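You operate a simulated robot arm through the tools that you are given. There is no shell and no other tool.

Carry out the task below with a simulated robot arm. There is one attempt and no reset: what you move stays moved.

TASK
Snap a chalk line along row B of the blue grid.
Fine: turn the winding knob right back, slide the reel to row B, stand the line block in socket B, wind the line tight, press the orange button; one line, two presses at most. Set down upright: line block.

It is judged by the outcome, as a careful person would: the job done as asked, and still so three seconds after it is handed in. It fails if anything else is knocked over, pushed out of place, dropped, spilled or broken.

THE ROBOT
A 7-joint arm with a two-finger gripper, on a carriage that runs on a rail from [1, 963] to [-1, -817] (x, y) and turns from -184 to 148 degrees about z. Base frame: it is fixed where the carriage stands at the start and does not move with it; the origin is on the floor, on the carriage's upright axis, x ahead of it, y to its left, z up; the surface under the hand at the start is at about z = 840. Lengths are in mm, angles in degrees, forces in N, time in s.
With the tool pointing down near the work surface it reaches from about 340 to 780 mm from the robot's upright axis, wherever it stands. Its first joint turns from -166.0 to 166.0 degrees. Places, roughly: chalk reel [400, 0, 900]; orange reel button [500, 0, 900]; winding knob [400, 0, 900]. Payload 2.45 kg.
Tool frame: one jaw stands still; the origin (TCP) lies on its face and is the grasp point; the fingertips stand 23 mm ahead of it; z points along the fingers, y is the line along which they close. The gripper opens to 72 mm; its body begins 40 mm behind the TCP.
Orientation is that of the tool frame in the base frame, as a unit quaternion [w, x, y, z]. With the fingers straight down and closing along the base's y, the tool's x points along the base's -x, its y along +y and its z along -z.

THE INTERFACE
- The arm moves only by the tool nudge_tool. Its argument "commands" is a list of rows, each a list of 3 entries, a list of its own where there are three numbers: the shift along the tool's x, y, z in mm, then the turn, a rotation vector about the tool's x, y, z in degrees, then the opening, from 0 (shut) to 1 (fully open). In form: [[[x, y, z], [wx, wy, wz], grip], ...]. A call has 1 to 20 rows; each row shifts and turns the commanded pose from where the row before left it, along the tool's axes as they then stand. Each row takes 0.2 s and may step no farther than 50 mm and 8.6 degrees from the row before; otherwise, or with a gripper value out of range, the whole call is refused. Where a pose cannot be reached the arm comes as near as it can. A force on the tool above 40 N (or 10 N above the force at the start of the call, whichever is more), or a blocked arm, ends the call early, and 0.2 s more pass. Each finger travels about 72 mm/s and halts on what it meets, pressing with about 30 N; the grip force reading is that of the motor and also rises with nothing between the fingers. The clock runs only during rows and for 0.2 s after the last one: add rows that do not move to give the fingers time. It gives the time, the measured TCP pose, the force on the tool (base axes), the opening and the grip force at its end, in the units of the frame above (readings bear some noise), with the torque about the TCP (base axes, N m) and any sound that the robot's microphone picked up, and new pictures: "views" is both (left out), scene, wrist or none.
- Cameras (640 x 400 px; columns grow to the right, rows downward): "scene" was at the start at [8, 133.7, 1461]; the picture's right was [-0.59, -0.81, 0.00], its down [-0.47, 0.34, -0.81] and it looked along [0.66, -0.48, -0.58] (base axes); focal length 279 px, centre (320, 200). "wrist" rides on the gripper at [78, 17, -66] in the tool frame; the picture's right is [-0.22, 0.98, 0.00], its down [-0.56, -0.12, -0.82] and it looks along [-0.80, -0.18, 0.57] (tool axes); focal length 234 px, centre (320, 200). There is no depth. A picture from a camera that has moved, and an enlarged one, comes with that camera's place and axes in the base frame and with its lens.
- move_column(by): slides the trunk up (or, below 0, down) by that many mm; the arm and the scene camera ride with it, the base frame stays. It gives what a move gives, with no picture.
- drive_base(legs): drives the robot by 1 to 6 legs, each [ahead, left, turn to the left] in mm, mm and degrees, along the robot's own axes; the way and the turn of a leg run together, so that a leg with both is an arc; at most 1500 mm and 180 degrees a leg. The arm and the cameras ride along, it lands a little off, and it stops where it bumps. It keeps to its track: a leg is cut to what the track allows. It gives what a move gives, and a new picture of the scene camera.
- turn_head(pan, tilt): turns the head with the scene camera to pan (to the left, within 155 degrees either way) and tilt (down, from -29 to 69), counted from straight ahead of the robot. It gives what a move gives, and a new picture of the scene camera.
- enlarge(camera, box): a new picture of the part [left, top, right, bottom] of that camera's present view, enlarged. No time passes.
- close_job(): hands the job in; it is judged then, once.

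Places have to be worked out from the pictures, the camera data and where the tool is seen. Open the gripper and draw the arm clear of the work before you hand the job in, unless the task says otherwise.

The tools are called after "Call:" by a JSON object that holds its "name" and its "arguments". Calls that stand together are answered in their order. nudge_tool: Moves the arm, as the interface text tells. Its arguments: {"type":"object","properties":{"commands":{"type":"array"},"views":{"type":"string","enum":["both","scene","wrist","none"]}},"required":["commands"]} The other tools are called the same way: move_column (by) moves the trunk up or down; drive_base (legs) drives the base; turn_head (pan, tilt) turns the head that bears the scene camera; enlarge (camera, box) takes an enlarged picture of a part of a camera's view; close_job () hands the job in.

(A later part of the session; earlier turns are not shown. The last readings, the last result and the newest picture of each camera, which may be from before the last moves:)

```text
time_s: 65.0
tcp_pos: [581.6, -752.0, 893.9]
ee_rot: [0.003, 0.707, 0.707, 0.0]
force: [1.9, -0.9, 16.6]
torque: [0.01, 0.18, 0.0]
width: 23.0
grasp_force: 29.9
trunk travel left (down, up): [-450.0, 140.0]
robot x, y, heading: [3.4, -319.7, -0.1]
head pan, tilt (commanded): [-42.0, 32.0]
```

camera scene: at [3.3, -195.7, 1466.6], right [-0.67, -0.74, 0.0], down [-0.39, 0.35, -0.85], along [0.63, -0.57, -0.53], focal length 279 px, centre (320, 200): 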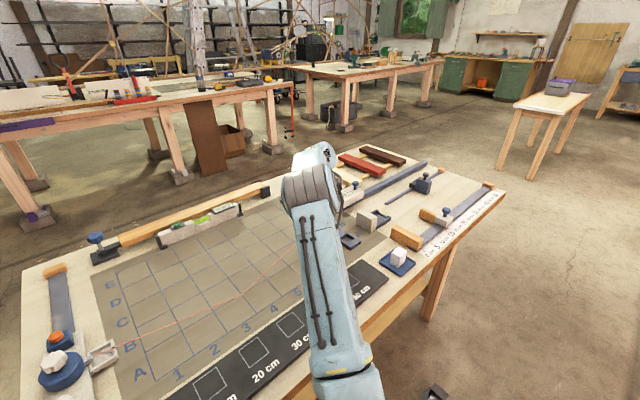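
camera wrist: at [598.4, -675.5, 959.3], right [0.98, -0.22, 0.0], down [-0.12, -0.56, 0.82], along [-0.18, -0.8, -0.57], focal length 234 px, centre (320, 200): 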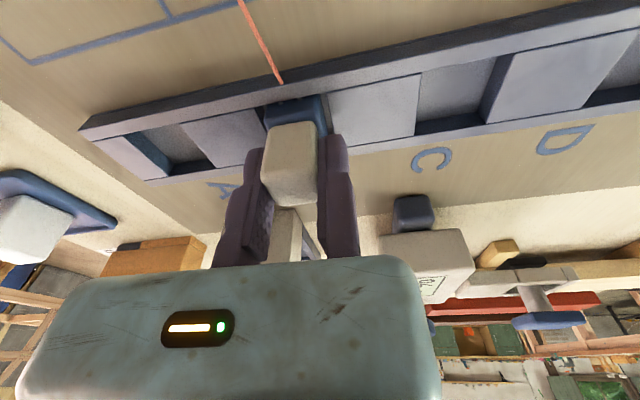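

Floor contact felt (16.6 N at TCP z≈893.9, exactly the expected floor). I relieve the press, open the jaw, step the fixed jaw away, then check before rising.

Call:
{"name": "nudge_tool", "arguments": {"commands": [[[0, 0, -2], [0, 0, 0], 0.2], [[0, 0, 0], [0, 0, 0], 0.2], [[0, 0, 0], [0, 0, 0], 0.35], [[0, 0, 0], [0, 0, 0], 0.5], [[0, 3, 0], [0, 0, 0], 0.6], [[0, 0, 0], [0, 0, 0], 0.6]], "views": "wrist"}}

Call:
{"name": "enlarge", "arguments": {"camera": "wrist", "box": [200, 50, 400, 200]}}

```text
time_s: 66.4
tcp_pos: [584.1, -751.2, 892.1]
ee_rot: [0.0, 0.707, 0.707, 0.0]
force: [-1.2, -0.6, 0.5]
torque: [-0.02, 0.01, 0.03]
width: 43.0
grasp_force: 0.1
trunk travel left (down, up): [-450.0, 140.0]
robot x, y, heading: [-3.1, -323.2, -0.0]
head pan, tilt (commanded): [-42.0, 32.0]
camera wrist: at [601.3, -675.4, 958.1], right [0.98, -0.22, 0.0], down [-0.12, -0.56, 0.82], along [-0.18, -0.8, -0.57], focal length 234 px, centre (320, 200)
```

wrist: 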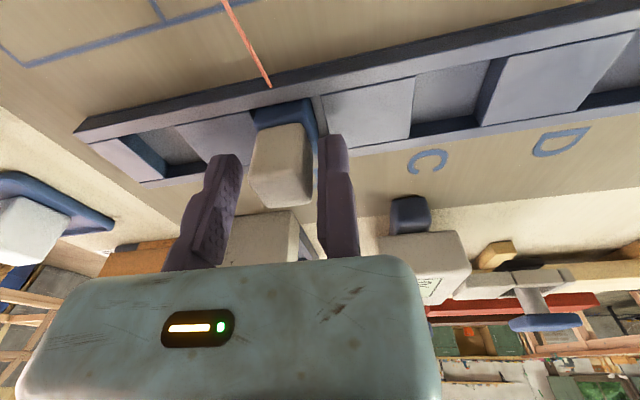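

```text
2.67 times, centred on (300, 125) of wrist
camera zoom: at [601.3, -675.4, 958.1], right [0.98, -0.22, 0.0], down [-0.12, -0.56, 0.82], along [-0.18, -0.8, -0.57], focal length 624 px, centre (373, 400)
```

zoom: 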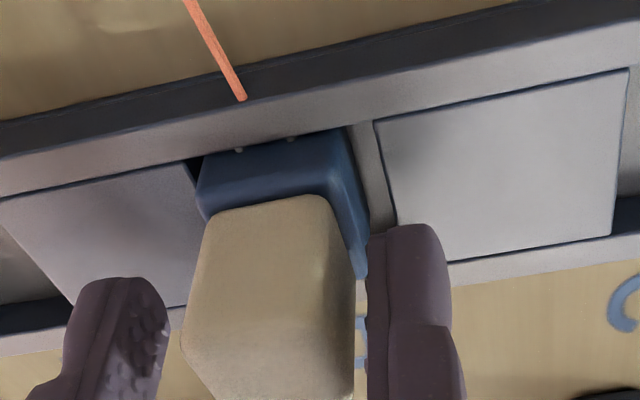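

The block stands free and upright in socket B. I rise straight up and look.

Call:
{"name": "nudge_tool", "arguments": {"commands": [[[0, 0, -10], [0, 0, 0], 0.6], [[0, 0, -25], [0, 0, 0], 0.6], [[0, 0, -40], [0, 0, 0], 0.6], [[25, 0, -40], [0, 0, 0], 0.6], [[40, 0, 0], [0, 0, 0], 0.6], [[0, 0, 0], [0, 0, 0], 0.6]], "views": "both"}}

Call:
{"name": "enlarge", "arguments": {"camera": "wrist", "box": [220, 60, 420, 210]}}

```text
time_s: 67.8
tcp_pos: [584.4, -686.4, 1006.2]
ee_rot: [0.0, 0.707, 0.707, 0.0]
force: [-0.4, 0.4, -0.1]
torque: [0.0, 0.01, 0.01]
width: 43.3
grasp_force: 0.0
trunk travel left (down, up): [-450.0, 140.0]
robot x, y, heading: [-0.5, -321.7, -0.1]
head pan, tilt (commanded): [-42.0, 32.0]
camera scene: at [3.1, -195.4, 1466.5], right [-0.67, -0.74, 0.0], down [-0.39, 0.35, -0.85], along [0.63, -0.57, -0.53], focal length 279 px, centre (320, 200)
camera wrist: at [601.9, -609.7, 1072.0], right [0.98, -0.22, 0.0], down [-0.12, -0.56, 0.82], along [-0.18, -0.8, -0.57], focal length 234 px, centre (320, 200)
```

scene: 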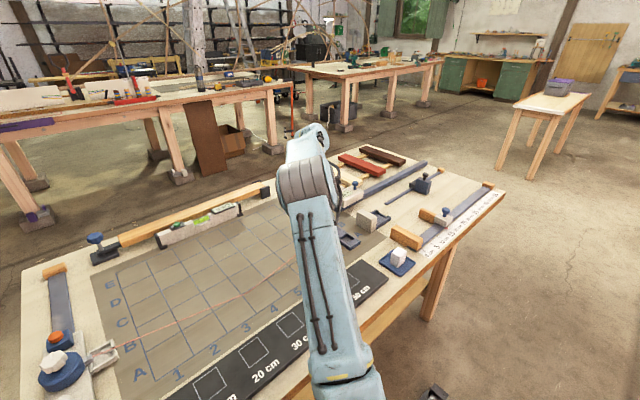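
wrist: 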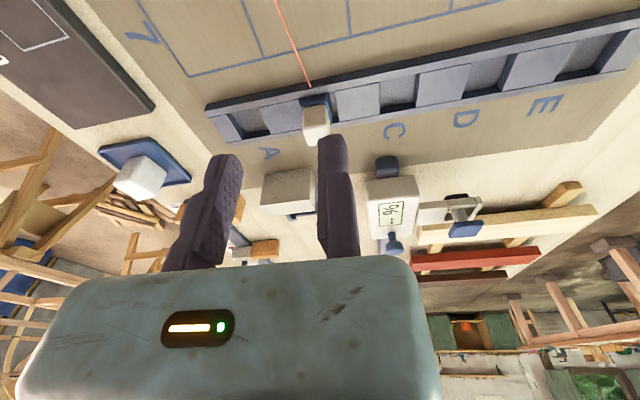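

```text
2.67 times, centred on (320, 135) of wrist
camera zoom: at [601.9, -609.7, 1072.0], right [0.98, -0.22, 0.0], down [-0.12, -0.56, 0.82], along [-0.18, -0.8, -0.57], focal length 624 px, centre (320, 373)
```

zoom: 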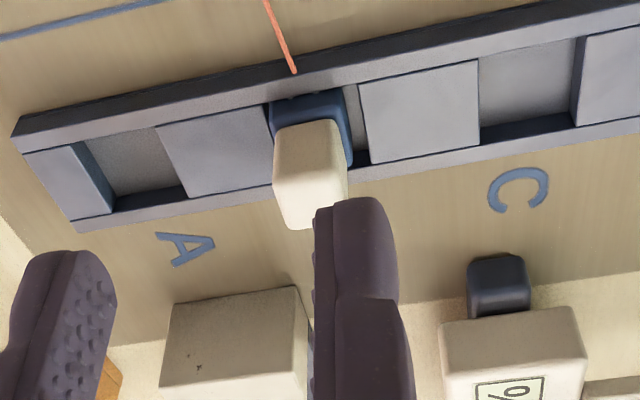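

The block is upright in socket B. I zoom in on the scene view to see the slack line relative to row B and the knob.

Call:
{"name": "enlarge", "arguments": {"camera": "scene", "box": [20, 240, 340, 400]}}

Call:
{"name": "enlarge", "arguments": {"camera": "scene", "box": [25, 315, 135, 400]}}

```text
2.00 times, centred on (180, 320) of scene
camera zoom: at [3.1, -195.4, 1466.5], right [-0.67, -0.74, 0.0], down [-0.39, 0.35, -0.85], along [0.63, -0.57, -0.53], focal length 558 px, centre (600, -40)
```

zoom: 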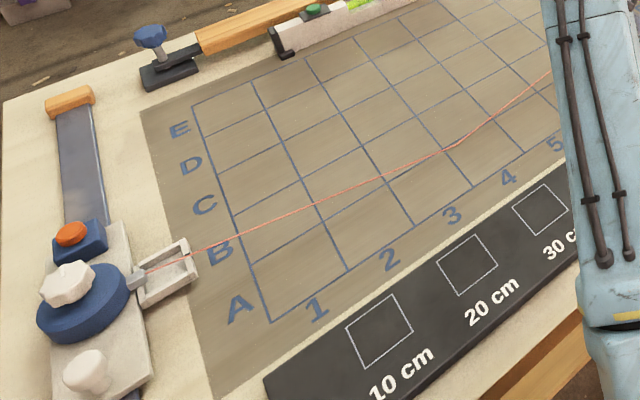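

```text
4.71 times, centred on (80, 358) of scene
camera zoom: at [3.1, -195.4, 1466.5], right [-0.67, -0.74, 0.0], down [-0.39, 0.35, -0.85], along [0.63, -0.57, -0.53], focal length 1314 px, centre (1449, -541)
```

zoom: 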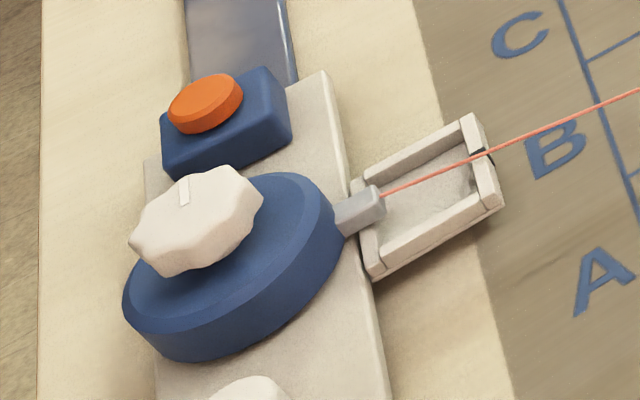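

The line runs from the snout through the dock notch, over B, slack in the middle. Now I return to the knob (axis ≈ (569.6, -8)), and will pre-rotate the wrist so there is ~240° of clockwise travel for winding.

Call:
{"name": "nudge_tool", "arguments": {"commands": [[[46, -2.25, 0], [0, 0, 0], 0.68], [[46, -2.25, 0], [0, 0, 0], 0.68], [[46, -2.25, 0], [0, 0, 0], 0.68], [[46, -2.25, 0], [0, 0, 0], 0.68], [[46, -2.25, 0], [0, 0, 0], 0.68], [[46, -2.25, 0], [0, 0, 0], 0.68], [[46, -2.25, 0], [0, 0, 0], 0.68], [[46, -2.25, 0], [0, 0, 0], 0.68], [[46, -2.25, 0], [0, 0, 0], 0.68], [[46, -2.25, 0], [0, 0, 0], 0.68], [[46, -2.25, 0], [0, 0, 0], 0.68], [[46, -2.25, 0], [0, 0, 0], 0.68], [[46, -2.25, 0], [0, 0, 0], 0.68], [[46, -2.25, 0], [0, 0, 0], 0.68], [[45, -2.25, 0], [0, 0, 0], 0.68], [[0, 0, 0], [0, 0, 0], 0.68]], "views": "none"}}

Call:
{"name": "nudge_tool", "arguments": {"commands": [[[0, 0, 0], [0, 0, -8.4], 0.68], [[0, 0, 0], [0, 0, -8.4], 0.68], [[0, 0, 0], [0, 0, -8.4], 0.68], [[0, 0, 0], [0, 0, -8.4], 0.68], [[0, 0, 0], [0, 0, -8.4], 0.68], [[0, 0, 0], [0, 0, -8.4], 0.68], [[0, 0, 0], [0, 0, -8.4], 0.68], [[0, 0, 0], [0, 0, -8.4], 0.68], [[0, 0, 0], [0, 0, -8.4], 0.68], [[0, 0, 0], [0, 0, -8.4], 0.68], [[0, 0, 0], [0, 0, -8.4], 0.68], [[0, 0, 0], [0, 0, -8.4], 0.68], [[0, 0, 0], [0, 0, -8.4], 0.68], [[0, 0, 0], [0, 0, -8.4], 0.68], [[0, 0, 0], [0, 0, -8.4], 0.68], [[0, 0, 0], [0, 0, -8.4], 0.68], [[0, 0, 0], [0, 0, -8.4], 0.68], [[0, 0, 0], [0, 0, -7.2], 0.68], [[0, 0, 0], [0, 0, 0], 0.68]], "views": "both"}}

```text
time_s: 71.2
tcp_pos: [550.4, 2.7, 1009.2]
ee_rot: [0.0, 0.707, 0.707, -0.001]
force: [0.4, 0.1, -1.1]
torque: [0.0, -0.05, 0.01]
width: 48.9
grasp_force: 0.0
trunk travel left (down, up): [-450.0, 140.0]
robot x, y, heading: [0.9, -320.9, -0.1]
head pan, tilt (commanded): [-42.0, 32.0]
```

```text
time_s: 75.2
tcp_pos: [550.8, 2.1, 1007.8]
ee_rot: [0.0, -0.501, 0.866, 0.0]
force: [0.6, -0.6, -0.2]
torque: [-0.01, 0.0, 0.03]
width: 48.8
grasp_force: 0.1
trunk travel left (down, up): [-450.0, 140.0]
robot x, y, heading: [1.3, -323.4, -0.1]
head pan, tilt (commanded): [-42.0, 32.0]
camera scene: at [3.2, -195.7, 1466.6], right [-0.67, -0.74, 0.0], down [-0.39, 0.35, -0.85], along [0.63, -0.57, -0.53], focal length 279 px, centre (320, 200)
camera wrist: at [496.9, -57.6, 1073.0], right [-0.74, 0.67, 0.0], down [0.39, 0.42, 0.82], along [0.55, 0.6, -0.57], focal length 234 px, centre (320, 200)
```

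scene: 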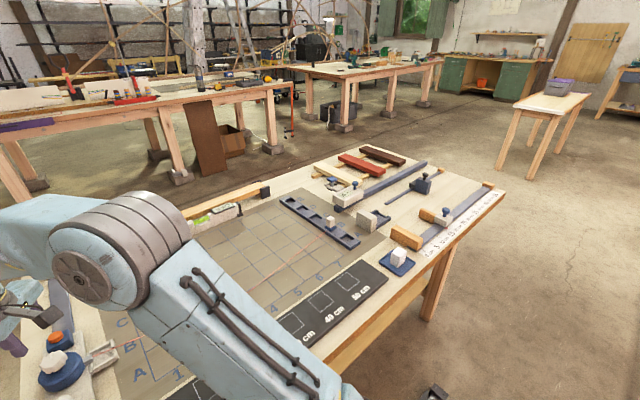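
wrist: 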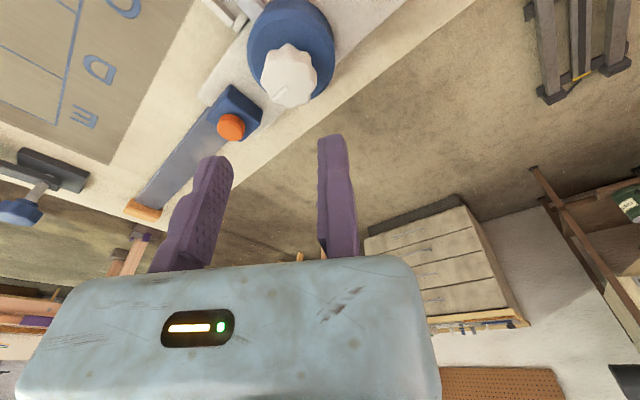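

Now the socket end of the line and the whole block are visible to the scene camera, useful while winding. I enlarge both for a baseline.

Call:
{"name": "enlarge", "arguments": {"camera": "scene", "box": [220, 180, 380, 300]}}

Call:
{"name": "enlarge", "arguments": {"camera": "wrist", "box": [200, 0, 360, 120]}}

```text
3.33 times, centred on (300, 240) of scene
camera zoom: at [3.2, -195.7, 1466.6], right [-0.67, -0.74, 0.0], down [-0.39, 0.35, -0.85], along [0.63, -0.57, -0.53], focal length 931 px, centre (387, 67)
```

zoom: 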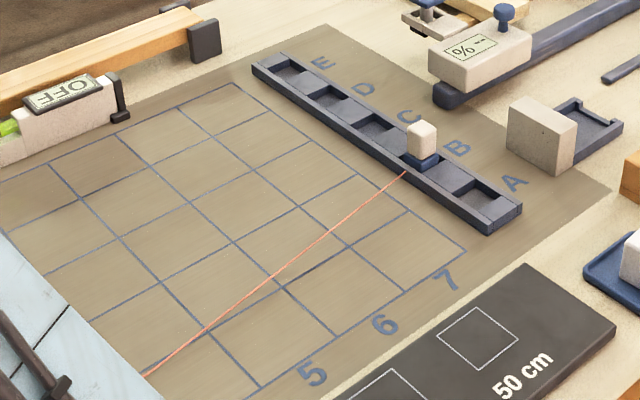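

```text
3.33 times, centred on (280, 60) of wrist
camera zoom: at [496.9, -57.6, 1073.0], right [-0.74, 0.67, 0.0], down [0.39, 0.42, 0.82], along [0.55, 0.6, -0.57], focal length 781 px, centre (453, 667)
```

zoom: 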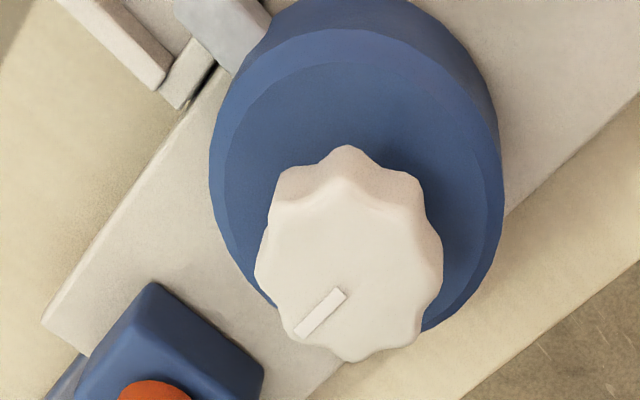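

Knob axis refined to ≈ (570.5, -8.4), mark on a lobe at 0°, so valleys lie at 22.5°+45k. I turn to yaw 247.5° so the jaws meet valleys, and descend to TCP z≈917.

Call:
{"name": "nudge_tool", "arguments": {"commands": [[[2.1, -0.5, 0], [0, 0, -7.5], 0.68], [[0, 0, 30], [0, 0, 0], 0.68], [[0, 0, 30], [0, 0, 0], 0.68], [[0, 0, 20], [0, 0, 0], 0.68], [[0, 0, 10], [0, 0, 0], 0.68], [[0, 0, 0], [0, 0, 0], 0.68]], "views": "wrist"}}

Call:
{"name": "enlarge", "arguments": {"camera": "wrist", "box": [190, 70, 390, 220]}}

```text
time_s: 76.6
tcp_pos: [550.3, 0.7, 916.8]
ee_rot: [0.001, -0.556, 0.831, 0.0]
force: [-0.5, -0.6, 1.0]
torque: [-0.02, 0.01, 0.01]
width: 48.9
grasp_force: 0.0
trunk travel left (down, up): [-450.0, 140.0]
robot x, y, heading: [1.7, -322.6, 0.3]
head pan, tilt (commanded): [-42.0, 32.0]
camera wrist: at [504.3, -65.7, 983.3], right [-0.82, 0.57, 0.0], down [0.33, 0.47, 0.82], along [0.47, 0.67, -0.57], focal length 234 px, centre (320, 200)
```

wrist: 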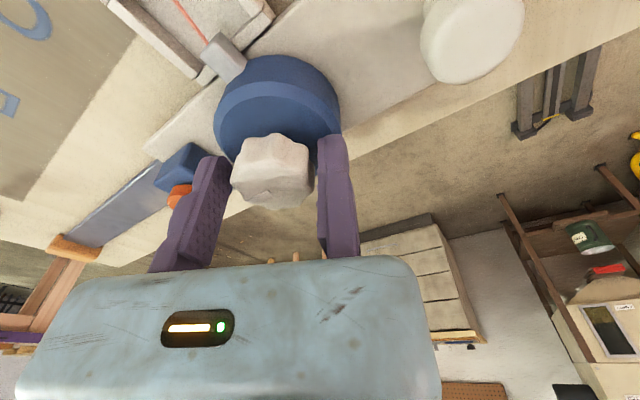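

```text
2.67 times, centred on (290, 145) of wrist
camera zoom: at [504.3, -65.7, 983.3], right [-0.82, 0.57, 0.0], down [0.33, 0.47, 0.82], along [0.47, 0.67, -0.57], focal length 624 px, centre (400, 347)
```

zoom: 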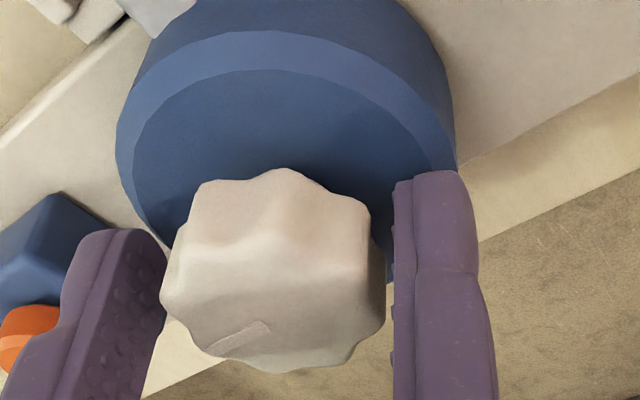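

Aligned, no contact. I close on the knob, easing the fixed jaw in.

Call:
{"name": "nudge_tool", "arguments": {"commands": [[[0, -2, 0], [0, 0, 0], 0.58], [[0, -1.5, 0], [0, 0, 0], 0.5], [[0, 0, 0], [0, 0, 0], 0.45], [[0, 0, 0], [0, 0, 0], 0.4], [[0, 0, 0], [0, 0, 0], 0.4]], "views": "wrist"}}

Call:
{"name": "enlarge", "arguments": {"camera": "wrist", "box": [190, 70, 390, 220]}}

```text
time_s: 77.8
tcp_pos: [552.5, -1.6, 917.9]
ee_rot: [0.0, -0.556, 0.831, 0.0]
force: [1.4, -0.3, 0.6]
torque: [-0.16, 0.08, -0.06]
width: 34.9
grasp_force: 44.9
trunk travel left (down, up): [-450.0, 140.0]
robot x, y, heading: [2.7, -319.0, 0.0]
head pan, tilt (commanded): [-42.0, 32.0]
camera wrist: at [507.7, -67.3, 983.4], right [-0.82, 0.57, 0.0], down [0.33, 0.47, 0.82], along [0.47, 0.67, -0.57], focal length 234 px, centre (320, 200)
```

wrist: 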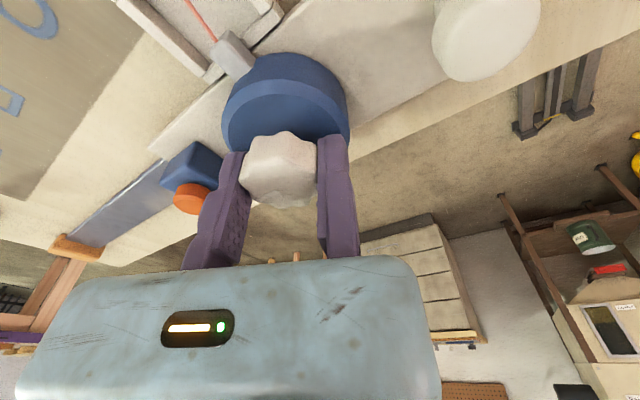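

```text
2.67 times, centred on (290, 145) of wrist
camera zoom: at [507.7, -67.3, 983.4], right [-0.82, 0.57, 0.0], down [0.33, 0.47, 0.82], along [0.47, 0.67, -0.57], focal length 624 px, centre (400, 347)
```

zoom: 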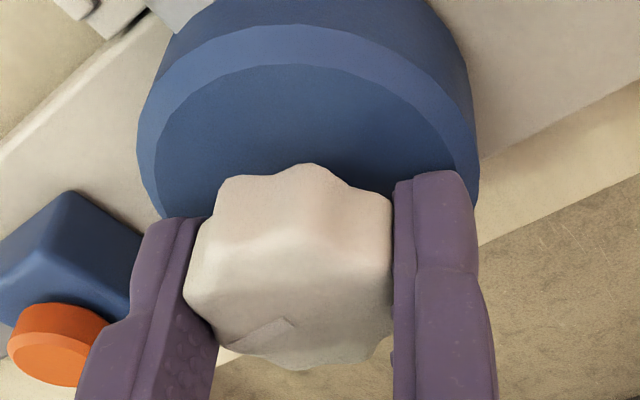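

Firm grip in the valleys (34.9 mm), no side load. I begin winding clockwise: 40° first, watching torque and the line.

Call:
{"name": "nudge_tool", "arguments": {"commands": [[[-2.43, -0.17, 0], [0, 0, 8], 0.4], [[-2.43, -0.17, 0], [0, 0, 8], 0.4], [[-2.43, -0.17, 0], [0, 0, 8], 0.4], [[-2.43, -0.17, 0], [0, 0, 8], 0.4], [[-2.43, -0.17, 0], [0, 0, 8], 0.4]], "views": "both"}}

Call:
{"name": "enlarge", "arguments": {"camera": "scene", "box": [220, 180, 380, 300]}}

Call:
{"name": "enlarge", "arguments": {"camera": "wrist", "box": [190, 70, 390, 220]}}

```text
time_s: 79.0
tcp_pos: [560.1, 8.0, 917.5]
ee_rot: [0.001, -0.237, 0.972, 0.0]
force: [1.6, 1.0, 2.8]
torque: [-0.07, 0.19, -0.02]
width: 35.4
grasp_force: 45.2
trunk travel left (down, up): [-450.0, 140.0]
robot x, y, heading: [-0.7, -324.0, 0.1]
head pan, tilt (commanded): [-42.0, 32.0]
camera scene: at [3.1, -195.7, 1466.6], right [-0.67, -0.74, 0.0], down [-0.39, 0.35, -0.85], along [0.63, -0.57, -0.53], focal length 279 px, centre (320, 200)
camera wrist: at [484.5, -13.8, 983.3], right [-0.26, 0.97, 0.0], down [0.55, 0.15, 0.82], along [0.79, 0.21, -0.57], focal length 234 px, centre (320, 200)
```

scene: 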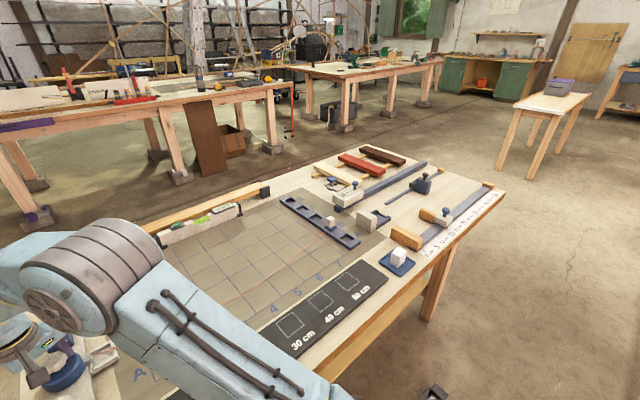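
wrist: 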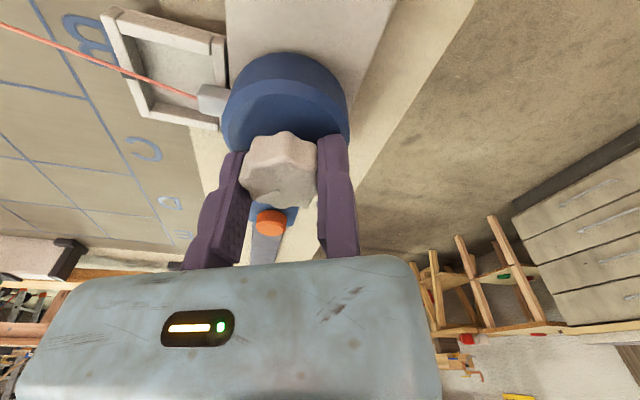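

```text
3.33 times, centred on (300, 240) of scene
camera zoom: at [3.1, -195.7, 1466.6], right [-0.67, -0.74, 0.0], down [-0.39, 0.35, -0.85], along [0.63, -0.57, -0.53], focal length 931 px, centre (387, 67)
```

zoom: 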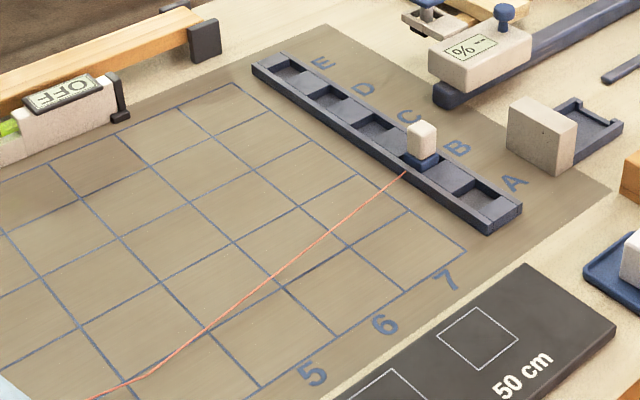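

```text
2.67 times, centred on (290, 145) of wrist
camera zoom: at [484.5, -13.8, 983.3], right [-0.26, 0.97, 0.0], down [0.55, 0.15, 0.82], along [0.79, 0.21, -0.57], focal length 624 px, centre (400, 347)
```

zoom: 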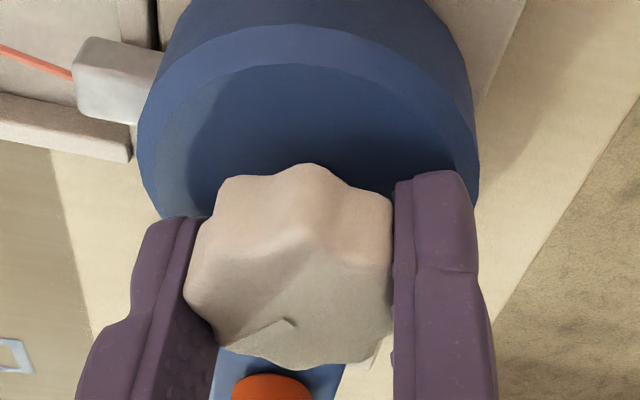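

The knob turns with the gripper and the line is still slack. I wind another 80°.

Call:
{"name": "nudge_tool", "arguments": {"commands": [[[-2.43, -0.17, 0], [0, 0, 8], 0.4], [[-2.43, -0.17, 0], [0, 0, 8], 0.4], [[-2.43, -0.17, 0], [0, 0, 8], 0.4], [[-2.43, -0.17, 0], [0, 0, 8], 0.4], [[-2.43, -0.17, 0], [0, 0, 8], 0.4], [[-2.43, -0.17, 0], [0, 0, 8], 0.4], [[-2.43, -0.17, 0], [0, 0, 8], 0.4], [[-2.43, -0.17, 0], [0, 0, 8], 0.4], [[-2.43, -0.17, 0], [0, 0, 8], 0.4], [[-2.43, -0.17, 0], [0, 0, 8], 0.4]], "views": "both"}}

Call:
{"name": "enlarge", "arguments": {"camera": "scene", "box": [180, 180, 380, 330]}}

Call:
{"name": "enlarge", "arguments": {"camera": "wrist", "box": [190, 70, 390, 220]}}

```text
time_s: 81.2
tcp_pos: [583.6, 3.4, 917.7]
ee_rot: [0.0, 0.443, 0.897, 0.0]
force: [1.8, 5.1, 5.2]
torque: [-0.01, -0.07, -0.02]
width: 35.2
grasp_force: 45.0
trunk travel left (down, up): [-450.0, 140.0]
robot x, y, heading: [0.4, -320.2, 0.0]
head pan, tilt (commanded): [-42.0, 32.0]
camera scene: at [3.0, -195.5, 1466.6], right [-0.67, -0.74, 0.0], down [-0.39, 0.35, -0.85], along [0.63, -0.57, -0.53], focal length 279 px, centre (320, 200)
camera wrist: at [549.5, 73.7, 983.4], right [0.91, 0.42, 0.0], down [0.24, -0.52, 0.82], along [0.34, -0.74, -0.57], focal length 234 px, centre (320, 200)
```

scene: 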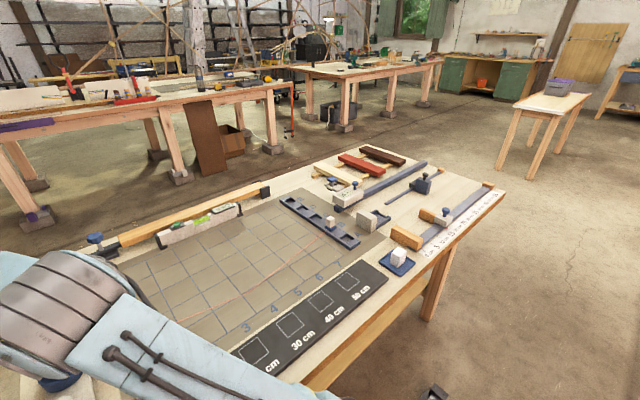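
wrist: 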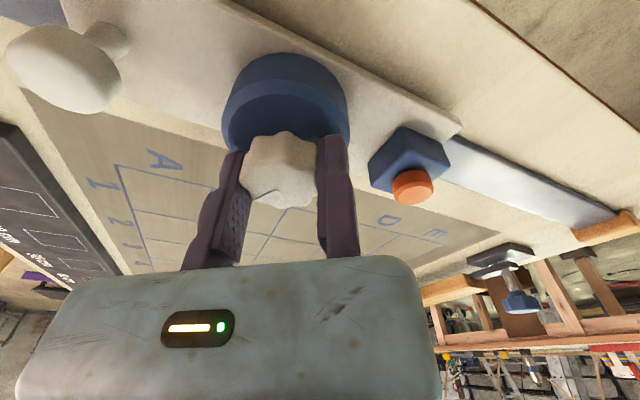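

```text
2.67 times, centred on (280, 255) of scene
camera zoom: at [3.0, -195.5, 1466.6], right [-0.67, -0.74, 0.0], down [-0.39, 0.35, -0.85], along [0.63, -0.57, -0.53], focal length 745 px, centre (427, 53)
```

zoom: 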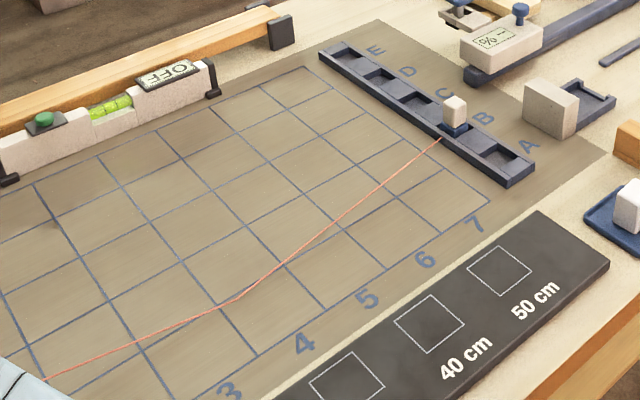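

```text
2.67 times, centred on (290, 145) of wrist
camera zoom: at [549.5, 73.7, 983.4], right [0.91, 0.42, 0.0], down [0.24, -0.52, 0.82], along [0.34, -0.74, -0.57], focal length 624 px, centre (400, 347)
```

zoom: 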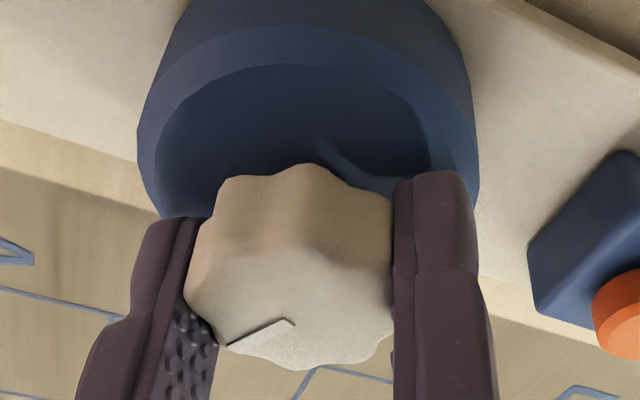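

120° wound, still visibly sagging, torque ≈ 0. I wind 80° more.

Call:
{"name": "nudge_tool", "arguments": {"commands": [[[-2.43, -0.17, 0], [0, 0, 8], 0.4], [[-2.43, -0.17, 0], [0, 0, 8], 0.4], [[-2.43, -0.17, 0], [0, 0, 8], 0.4], [[-2.43, -0.17, 0], [0, 0, 8], 0.4], [[-2.43, -0.17, 0], [0, 0, 8], 0.4], [[-2.43, -0.17, 0], [0, 0, 8], 0.4], [[-2.43, -0.17, 0], [0, 0, 8], 0.4], [[-2.43, -0.17, 0], [0, 0, 8], 0.4], [[-2.43, -0.17, 0], [0, 0, 8], 0.4], [[-2.43, -0.17, 0], [0, 0, 8], 0.4]], "views": "both"}}

Call:
{"name": "enlarge", "arguments": {"camera": "scene", "box": [180, 180, 380, 330]}}

Call:
{"name": "enlarge", "arguments": {"camera": "wrist", "box": [190, 70, 390, 220]}}

```text
time_s: 83.4
tcp_pos: [581.3, -19.9, 918.1]
ee_rot: [0.0, 0.916, 0.402, 0.0]
force: [1.7, 4.5, 11.8]
torque: [-0.15, 0.32, -0.06]
width: 35.1
grasp_force: 44.5
trunk travel left (down, up): [-450.0, 140.0]
robot x, y, heading: [0.2, -324.3, -0.0]
head pan, tilt (commanded): [-42.0, 32.0]
camera scene: at [2.6, -195.8, 1466.7], right [-0.67, -0.74, 0.0], down [-0.39, 0.35, -0.85], along [0.63, -0.57, -0.53], focal length 279 px, centre (320, 200)
camera wrist: at [646.4, 24.2, 983.5], right [0.57, -0.82, 0.0], down [-0.47, -0.33, 0.82], along [-0.67, -0.47, -0.57], focal length 234 px, centre (320, 200)
```

scene: 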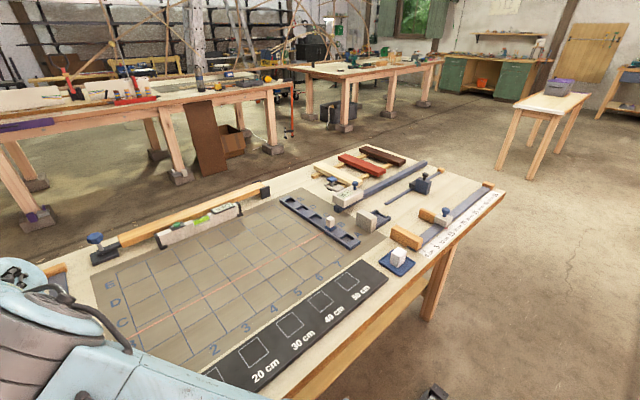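
wrist: 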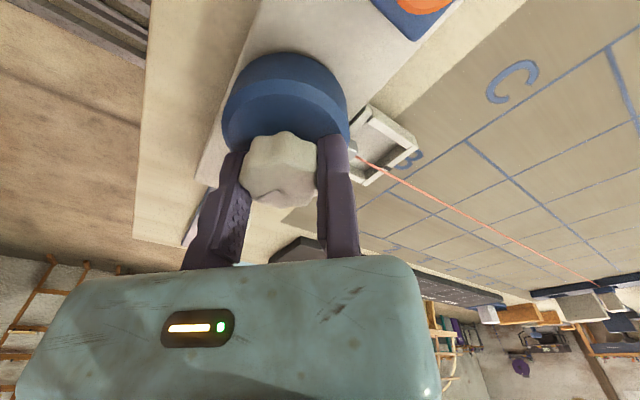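

```text
2.67 times, centred on (280, 255) of scene
camera zoom: at [2.6, -195.8, 1466.7], right [-0.67, -0.74, 0.0], down [-0.39, 0.35, -0.85], along [0.63, -0.57, -0.53], focal length 745 px, centre (427, 53)
```

zoom: 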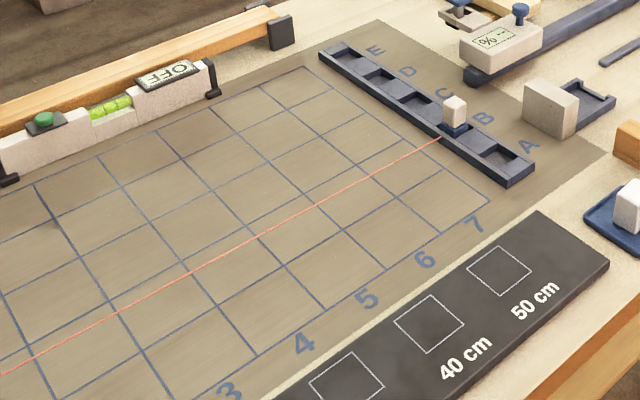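

```text
2.67 times, centred on (290, 145) of wrist
camera zoom: at [646.4, 24.2, 983.5], right [0.57, -0.82, 0.0], down [-0.47, -0.33, 0.82], along [-0.67, -0.47, -0.57], focal length 624 px, centre (400, 347)
```

zoom: 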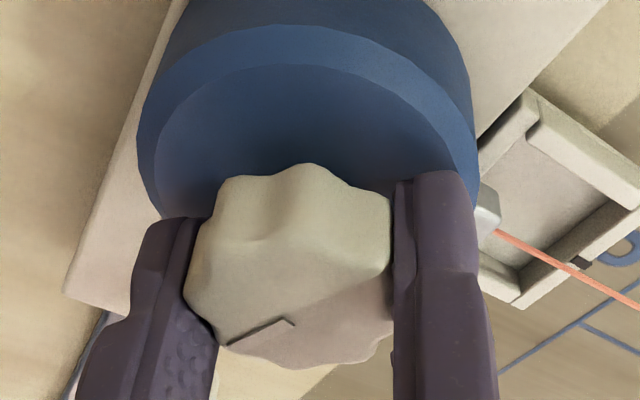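

After 200° the line looks almost straight, though the knob torque about its axis is still ≈0. I go on in smaller increments (24°) watching for tension.

Call:
{"name": "nudge_tool", "arguments": {"commands": [[[-2.43, -0.17, -0.3], [0, 0, 8], 0.4], [[-2.43, -0.17, -0.3], [0, 0, 8], 0.4], [[-2.43, -0.17, 0], [0, 0, 8], 0.4], [[0, 0, 0], [0, 0, 0], 0.4]], "views": "scene"}}

Call:
{"name": "enlarge", "arguments": {"camera": "scene", "box": [120, 180, 360, 350]}}

Call:
{"name": "enlarge", "arguments": {"camera": "wrist", "box": [190, 70, 390, 220]}}

```text
time_s: 84.4
tcp_pos: [576.5, -24.0, 917.3]
ee_rot: [-0.001, 0.979, 0.202, 0.0]
force: [2.7, -0.3, 4.4]
torque: [0.19, -0.55, -0.06]
width: 35.2
grasp_force: 45.2
trunk travel left (down, up): [-450.0, 140.0]
robot x, y, heading: [-1.6, -320.9, -0.1]
head pan, tilt (commanded): [-42.0, 32.0]
camera scene: at [3.1, -195.9, 1466.6], right [-0.67, -0.74, 0.0], down [-0.39, 0.35, -0.85], along [0.63, -0.57, -0.53], focal length 279 px, centre (320, 200)
```

scene: 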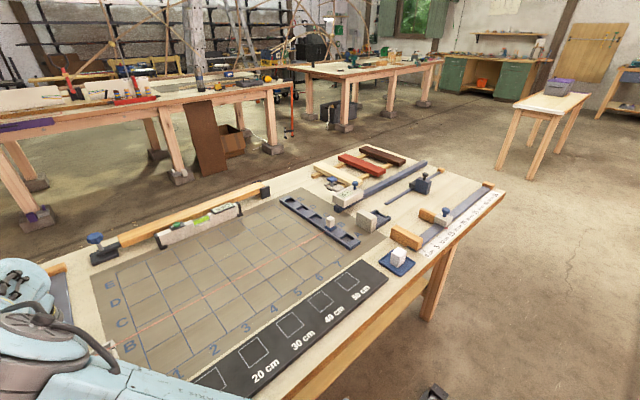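

```text
2.35 times, centred on (240, 265) of scene
camera zoom: at [3.1, -195.9, 1466.6], right [-0.67, -0.74, 0.0], down [-0.39, 0.35, -0.85], along [0.63, -0.57, -0.53], focal length 657 px, centre (508, 47)
```

zoom: 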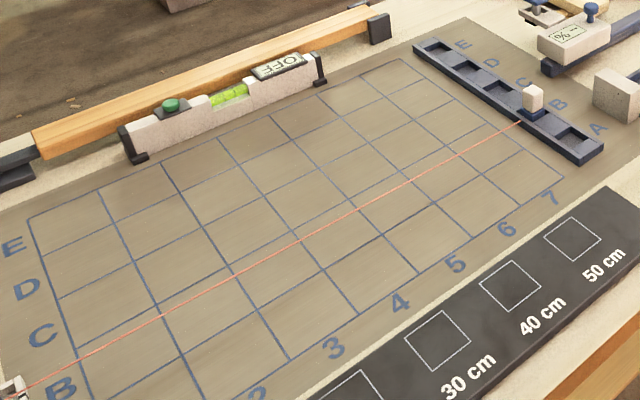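

```text
2.67 times, centred on (290, 145) of wrist
camera zoom: at [653.6, -10.4, 983.4], right [0.19, -0.98, 0.0], down [-0.56, -0.11, 0.82], along [-0.8, -0.15, -0.57], focal length 624 px, centre (400, 347)
```

zoom: 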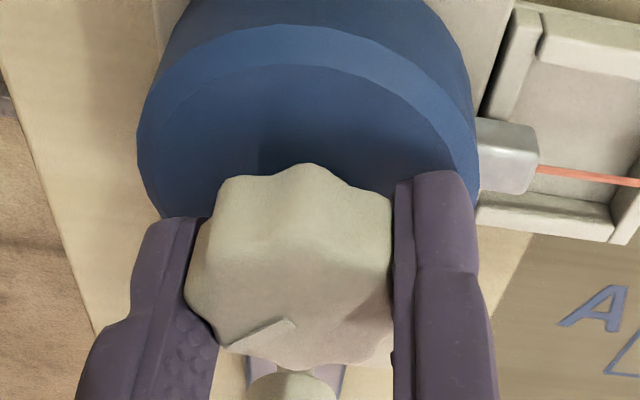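

The line is now practically straight. I continue in 16° steps, looking for resistance.

Call:
{"name": "nudge_tool", "arguments": {"commands": [[[-2.43, -0.17, 0], [0, 0, 8], 0.4], [[-2.43, -0.17, 0], [0, 0, 8], 0.4], [[0, 0, 0], [0, 0, 0], 0.4]], "views": "scene"}}

Call:
{"name": "enlarge", "arguments": {"camera": "scene", "box": [90, 190, 350, 390]}}

Call:
{"name": "enlarge", "arguments": {"camera": "wrist", "box": [190, 70, 390, 220]}}

```text
time_s: 85.2
tcp_pos: [571.7, -26.4, 917.3]
ee_rot: [0.0, 0.998, 0.064, 0.0]
force: [1.9, -1.6, 0.9]
torque: [-0.08, -0.32, -0.06]
width: 35.2
grasp_force: 45.2
trunk travel left (down, up): [-450.0, 140.0]
robot x, y, heading: [-0.0, -320.6, 0.2]
head pan, tilt (commanded): [-42.0, 32.0]
camera scene: at [3.3, -195.9, 1466.6], right [-0.67, -0.74, 0.0], down [-0.39, 0.35, -0.85], along [0.63, -0.57, -0.53], focal length 279 px, centre (320, 200)
```

scene: 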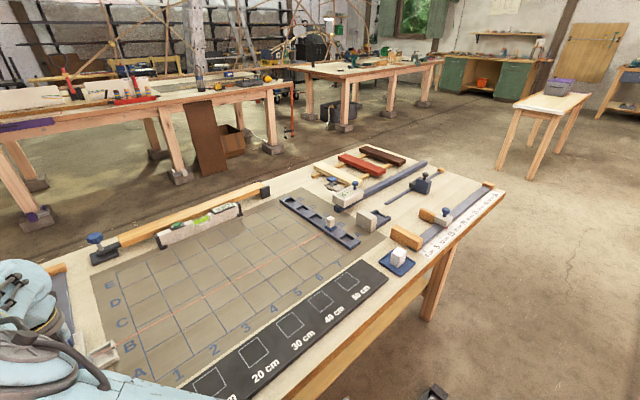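

```text
2.00 times, centred on (220, 290) of scene
camera zoom: at [3.3, -195.9, 1466.6], right [-0.67, -0.74, 0.0], down [-0.39, 0.35, -0.85], along [0.63, -0.57, -0.53], focal length 558 px, centre (520, 20)
```

zoom: 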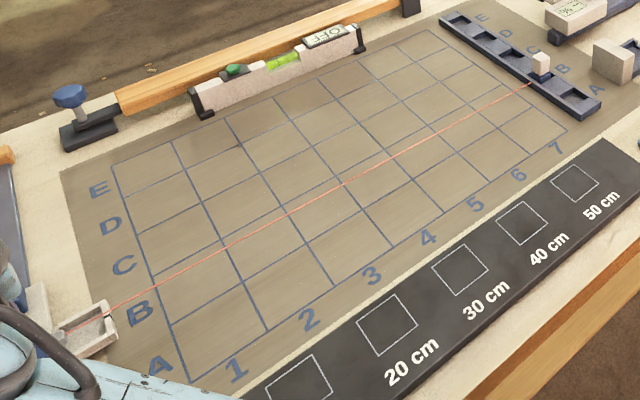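

```text
2.67 times, centred on (290, 145) of wrist
camera zoom: at [650.1, -33.7, 983.4], right [-0.09, -1.0, 0.0], down [-0.57, 0.05, 0.82], along [-0.82, 0.07, -0.57], focal length 624 px, centre (400, 347)
```

zoom: 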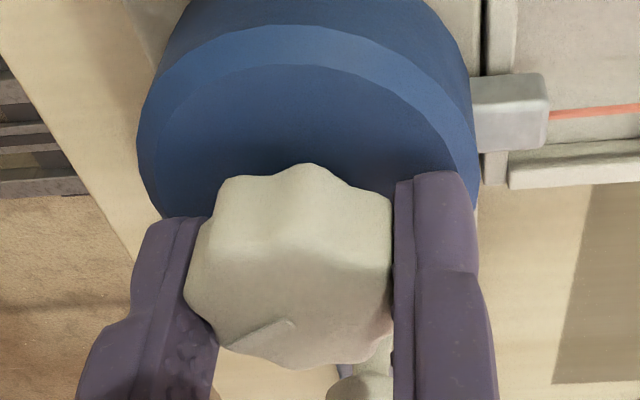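

Line straight, knob still free. Another 16° while monitoring torque.

Call:
{"name": "nudge_tool", "arguments": {"commands": [[[-2.43, -0.17, 0], [0, 0, 8], 0.4], [[-2.43, -0.17, 0], [0, 0, 8], 0.4], [[0, 0, 0], [0, 0, 0], 0.4]], "views": "scene"}}

Call:
{"name": "enlarge", "arguments": {"camera": "wrist", "box": [190, 70, 390, 220]}}

Call:
{"name": "enlarge", "arguments": {"camera": "scene", "box": [280, 200, 370, 260]}}

```text
time_s: 86.0
tcp_pos: [566.6, -25.5, 918.8]
ee_rot: [0.0, 0.997, -0.074, 0.0]
force: [2.0, -5.0, -3.1]
torque: [-0.17, -0.14, -0.04]
width: 35.2
grasp_force: 45.1
trunk travel left (down, up): [-450.0, 140.0]
robot x, y, heading: [-1.1, -323.3, 0.3]
head pan, tilt (commanded): [-42.0, 32.0]
camera scene: at [3.5, -196.1, 1466.6], right [-0.67, -0.74, 0.0], down [-0.39, 0.35, -0.85], along [0.63, -0.57, -0.53], focal length 279 px, centre (320, 200)
```

scene: 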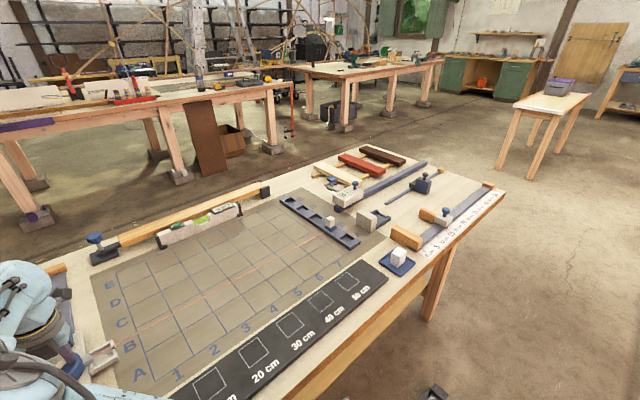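

```text
2.67 times, centred on (290, 145) of wrist
camera zoom: at [640.5, -55.2, 983.4], right [-0.36, -0.93, 0.0], down [-0.53, 0.21, 0.82], along [-0.76, 0.3, -0.57], focal length 624 px, centre (400, 347)
```

zoom: 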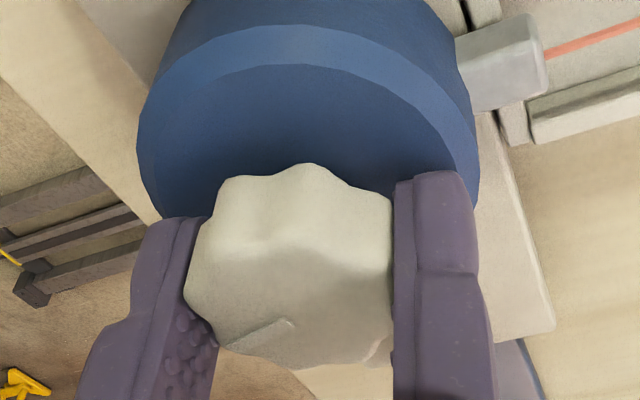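

```text
6.67 times, centred on (325, 230) of scene
camera zoom: at [3.5, -196.1, 1466.6], right [-0.67, -0.74, 0.0], down [-0.39, 0.35, -0.85], along [0.63, -0.57, -0.53], focal length 1862 px, centre (287, 0)
```

zoom: 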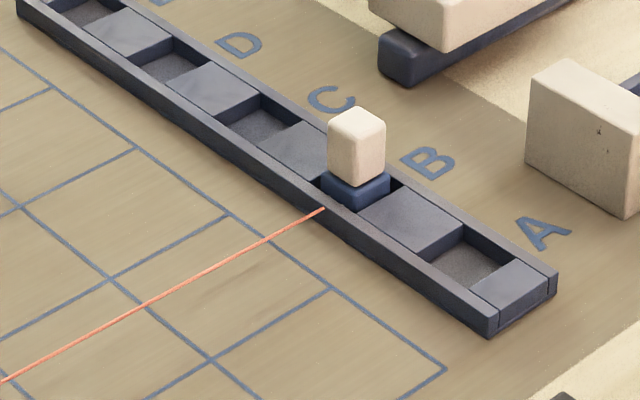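

Block steady; knob still free at 256°. I try another 24° clockwise, within what the wrist allows.

Call:
{"name": "nudge_tool", "arguments": {"commands": [[[-2.43, -0.17, 0], [0, 0, 8], 0.4], [[-2.43, -0.17, 0], [0, 0, 8], 0.4], [[-2.43, -0.17, 0], [0, 0, 8], 0.4], [[0, 0, 0], [0, 0, 0], 0.4]], "views": "scene"}}

Call:
{"name": "enlarge", "arguments": {"camera": "wrist", "box": [190, 70, 390, 220]}}

Call:
{"name": "enlarge", "arguments": {"camera": "scene", "box": [90, 190, 350, 390]}}

```text
time_s: 87.0
tcp_pos: [559.6, -23.1, 917.2]
ee_rot: [0.0, 0.96, -0.28, 0.0]
force: [0.6, -5.6, -1.6]
torque: [-0.49, -0.52, 0.16]
width: 35.0
grasp_force: 44.7
trunk travel left (down, up): [-450.0, 140.0]
robot x, y, heading: [-0.6, -321.2, -0.3]
head pan, tilt (commanded): [-42.0, 32.0]
camera scene: at [3.3, -196.1, 1466.6], right [-0.67, -0.74, 0.0], down [-0.39, 0.35, -0.85], along [0.63, -0.57, -0.53], focal length 279 px, centre (320, 200)
```

scene: 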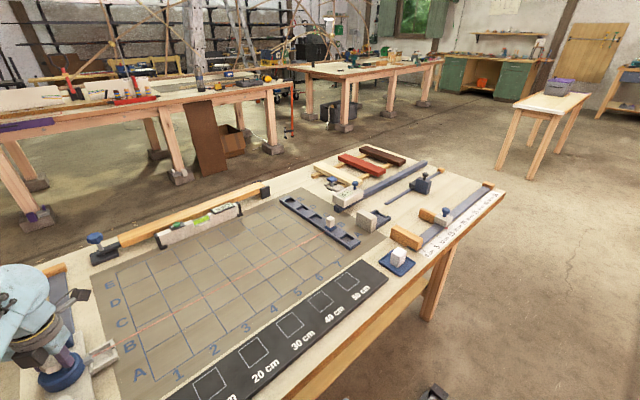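

```text
2.67 times, centred on (290, 145) of wrist
camera zoom: at [615.3, -79.8, 984.3], right [-0.71, -0.71, 0.0], down [-0.41, 0.41, 0.82], along [-0.58, 0.58, -0.57], focal length 624 px, centre (400, 347)
```

zoom: 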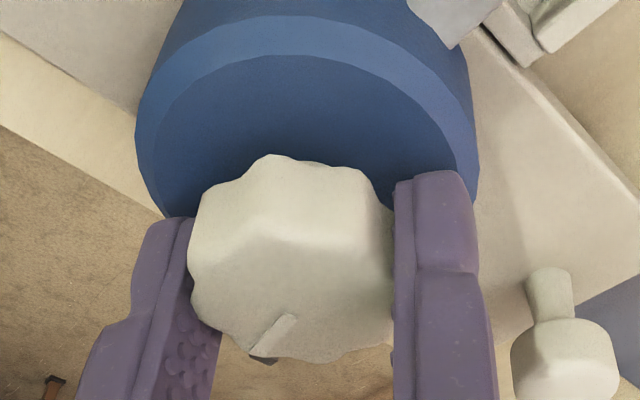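

```text
2.00 times, centred on (220, 290) of scene
camera zoom: at [3.3, -196.1, 1466.6], right [-0.67, -0.74, 0.0], down [-0.39, 0.35, -0.85], along [0.63, -0.57, -0.53], focal length 558 px, centre (520, 20)
```

zoom: 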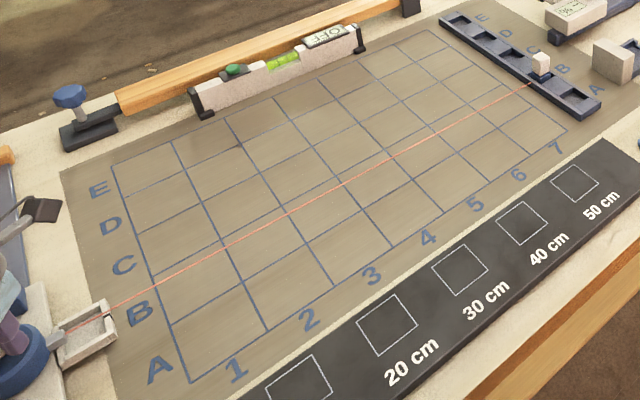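

The knob stopped following: the mark now reads ≈104° (≈256° wound) while the gripper went further, and there is resisting torque — the line has come tight and the grip slipped over the scallops. I release, lift and check that the knob holds.

Call:
{"name": "nudge_tool", "arguments": {"commands": [[[0, 0, 0], [0, 0, 0], 0.55], [[0, 0, 0], [0, 0, 0], 0.68], [[0, 3, 0], [0, 0, 0], 0.68], [[0, 0, -20], [0, 0, 0], 0.68], [[0, 0, -35], [0, 0, 0], 0.68], [[0, 0, -35], [0, 0, 0], 0.68], [[0, 0, 0], [0, 0, 0], 0.68]], "views": "both"}}

Call:
{"name": "enlarge", "arguments": {"camera": "wrist", "box": [200, 0, 400, 150]}}

Call:
{"name": "enlarge", "arguments": {"camera": "scene", "box": [20, 240, 340, 400]}}

```text
time_s: 88.6
tcp_pos: [557.0, -26.4, 1008.8]
ee_rot: [-0.001, 0.96, -0.28, 0.0]
force: [0.1, -0.5, 0.6]
torque: [0.0, -0.03, 0.0]
width: 49.1
grasp_force: 0.2
trunk travel left (down, up): [-450.0, 140.0]
robot x, y, heading: [0.2, -324.3, 0.0]
head pan, tilt (commanded): [-42.0, 32.0]
camera scene: at [3.0, -195.8, 1466.6], right [-0.67, -0.74, 0.0], down [-0.39, 0.35, -0.85], along [0.63, -0.57, -0.53], focal length 279 px, centre (320, 200)
camera wrist: at [614.0, -83.2, 1074.0], right [-0.71, -0.71, 0.0], down [-0.41, 0.41, 0.82], along [-0.58, 0.58, -0.57], focal length 234 px, centre (320, 200)
```

scene: 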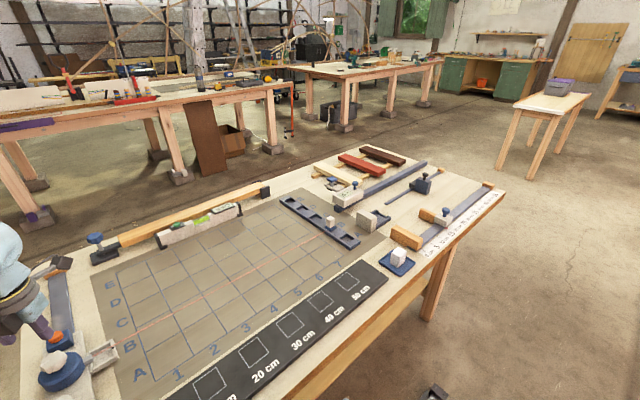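
wrist: 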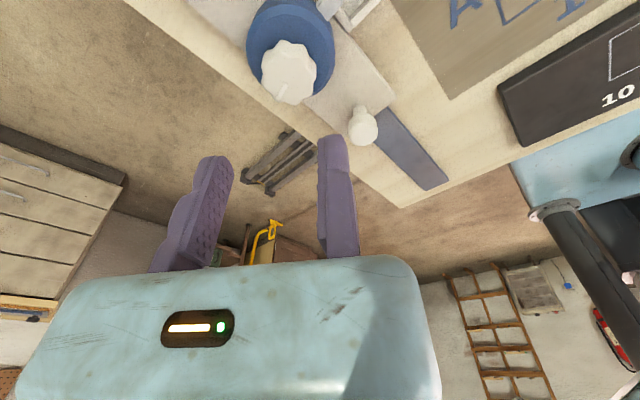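

```text
2.67 times, centred on (300, 75) of wrist
camera zoom: at [614.0, -83.2, 1074.0], right [-0.71, -0.71, 0.0], down [-0.41, 0.41, 0.82], along [-0.58, 0.58, -0.57], focal length 624 px, centre (373, 533)
```

zoom: 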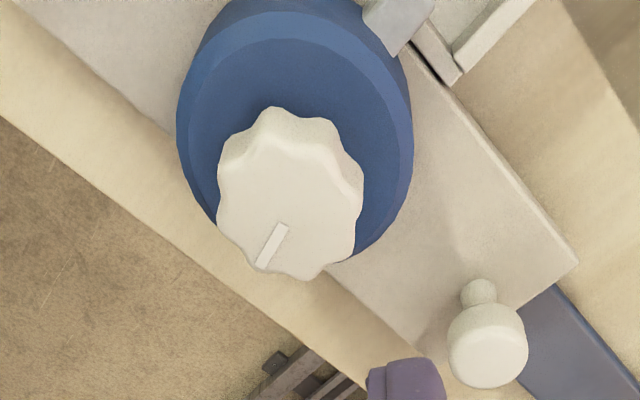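

```text
2.00 times, centred on (180, 320) of scene
camera zoom: at [3.0, -195.8, 1466.6], right [-0.67, -0.74, 0.0], down [-0.39, 0.35, -0.85], along [0.63, -0.57, -0.53], focal length 558 px, centre (600, -40)
```

zoom: 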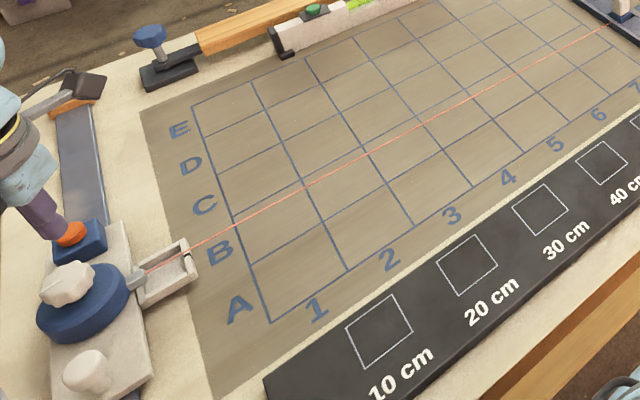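

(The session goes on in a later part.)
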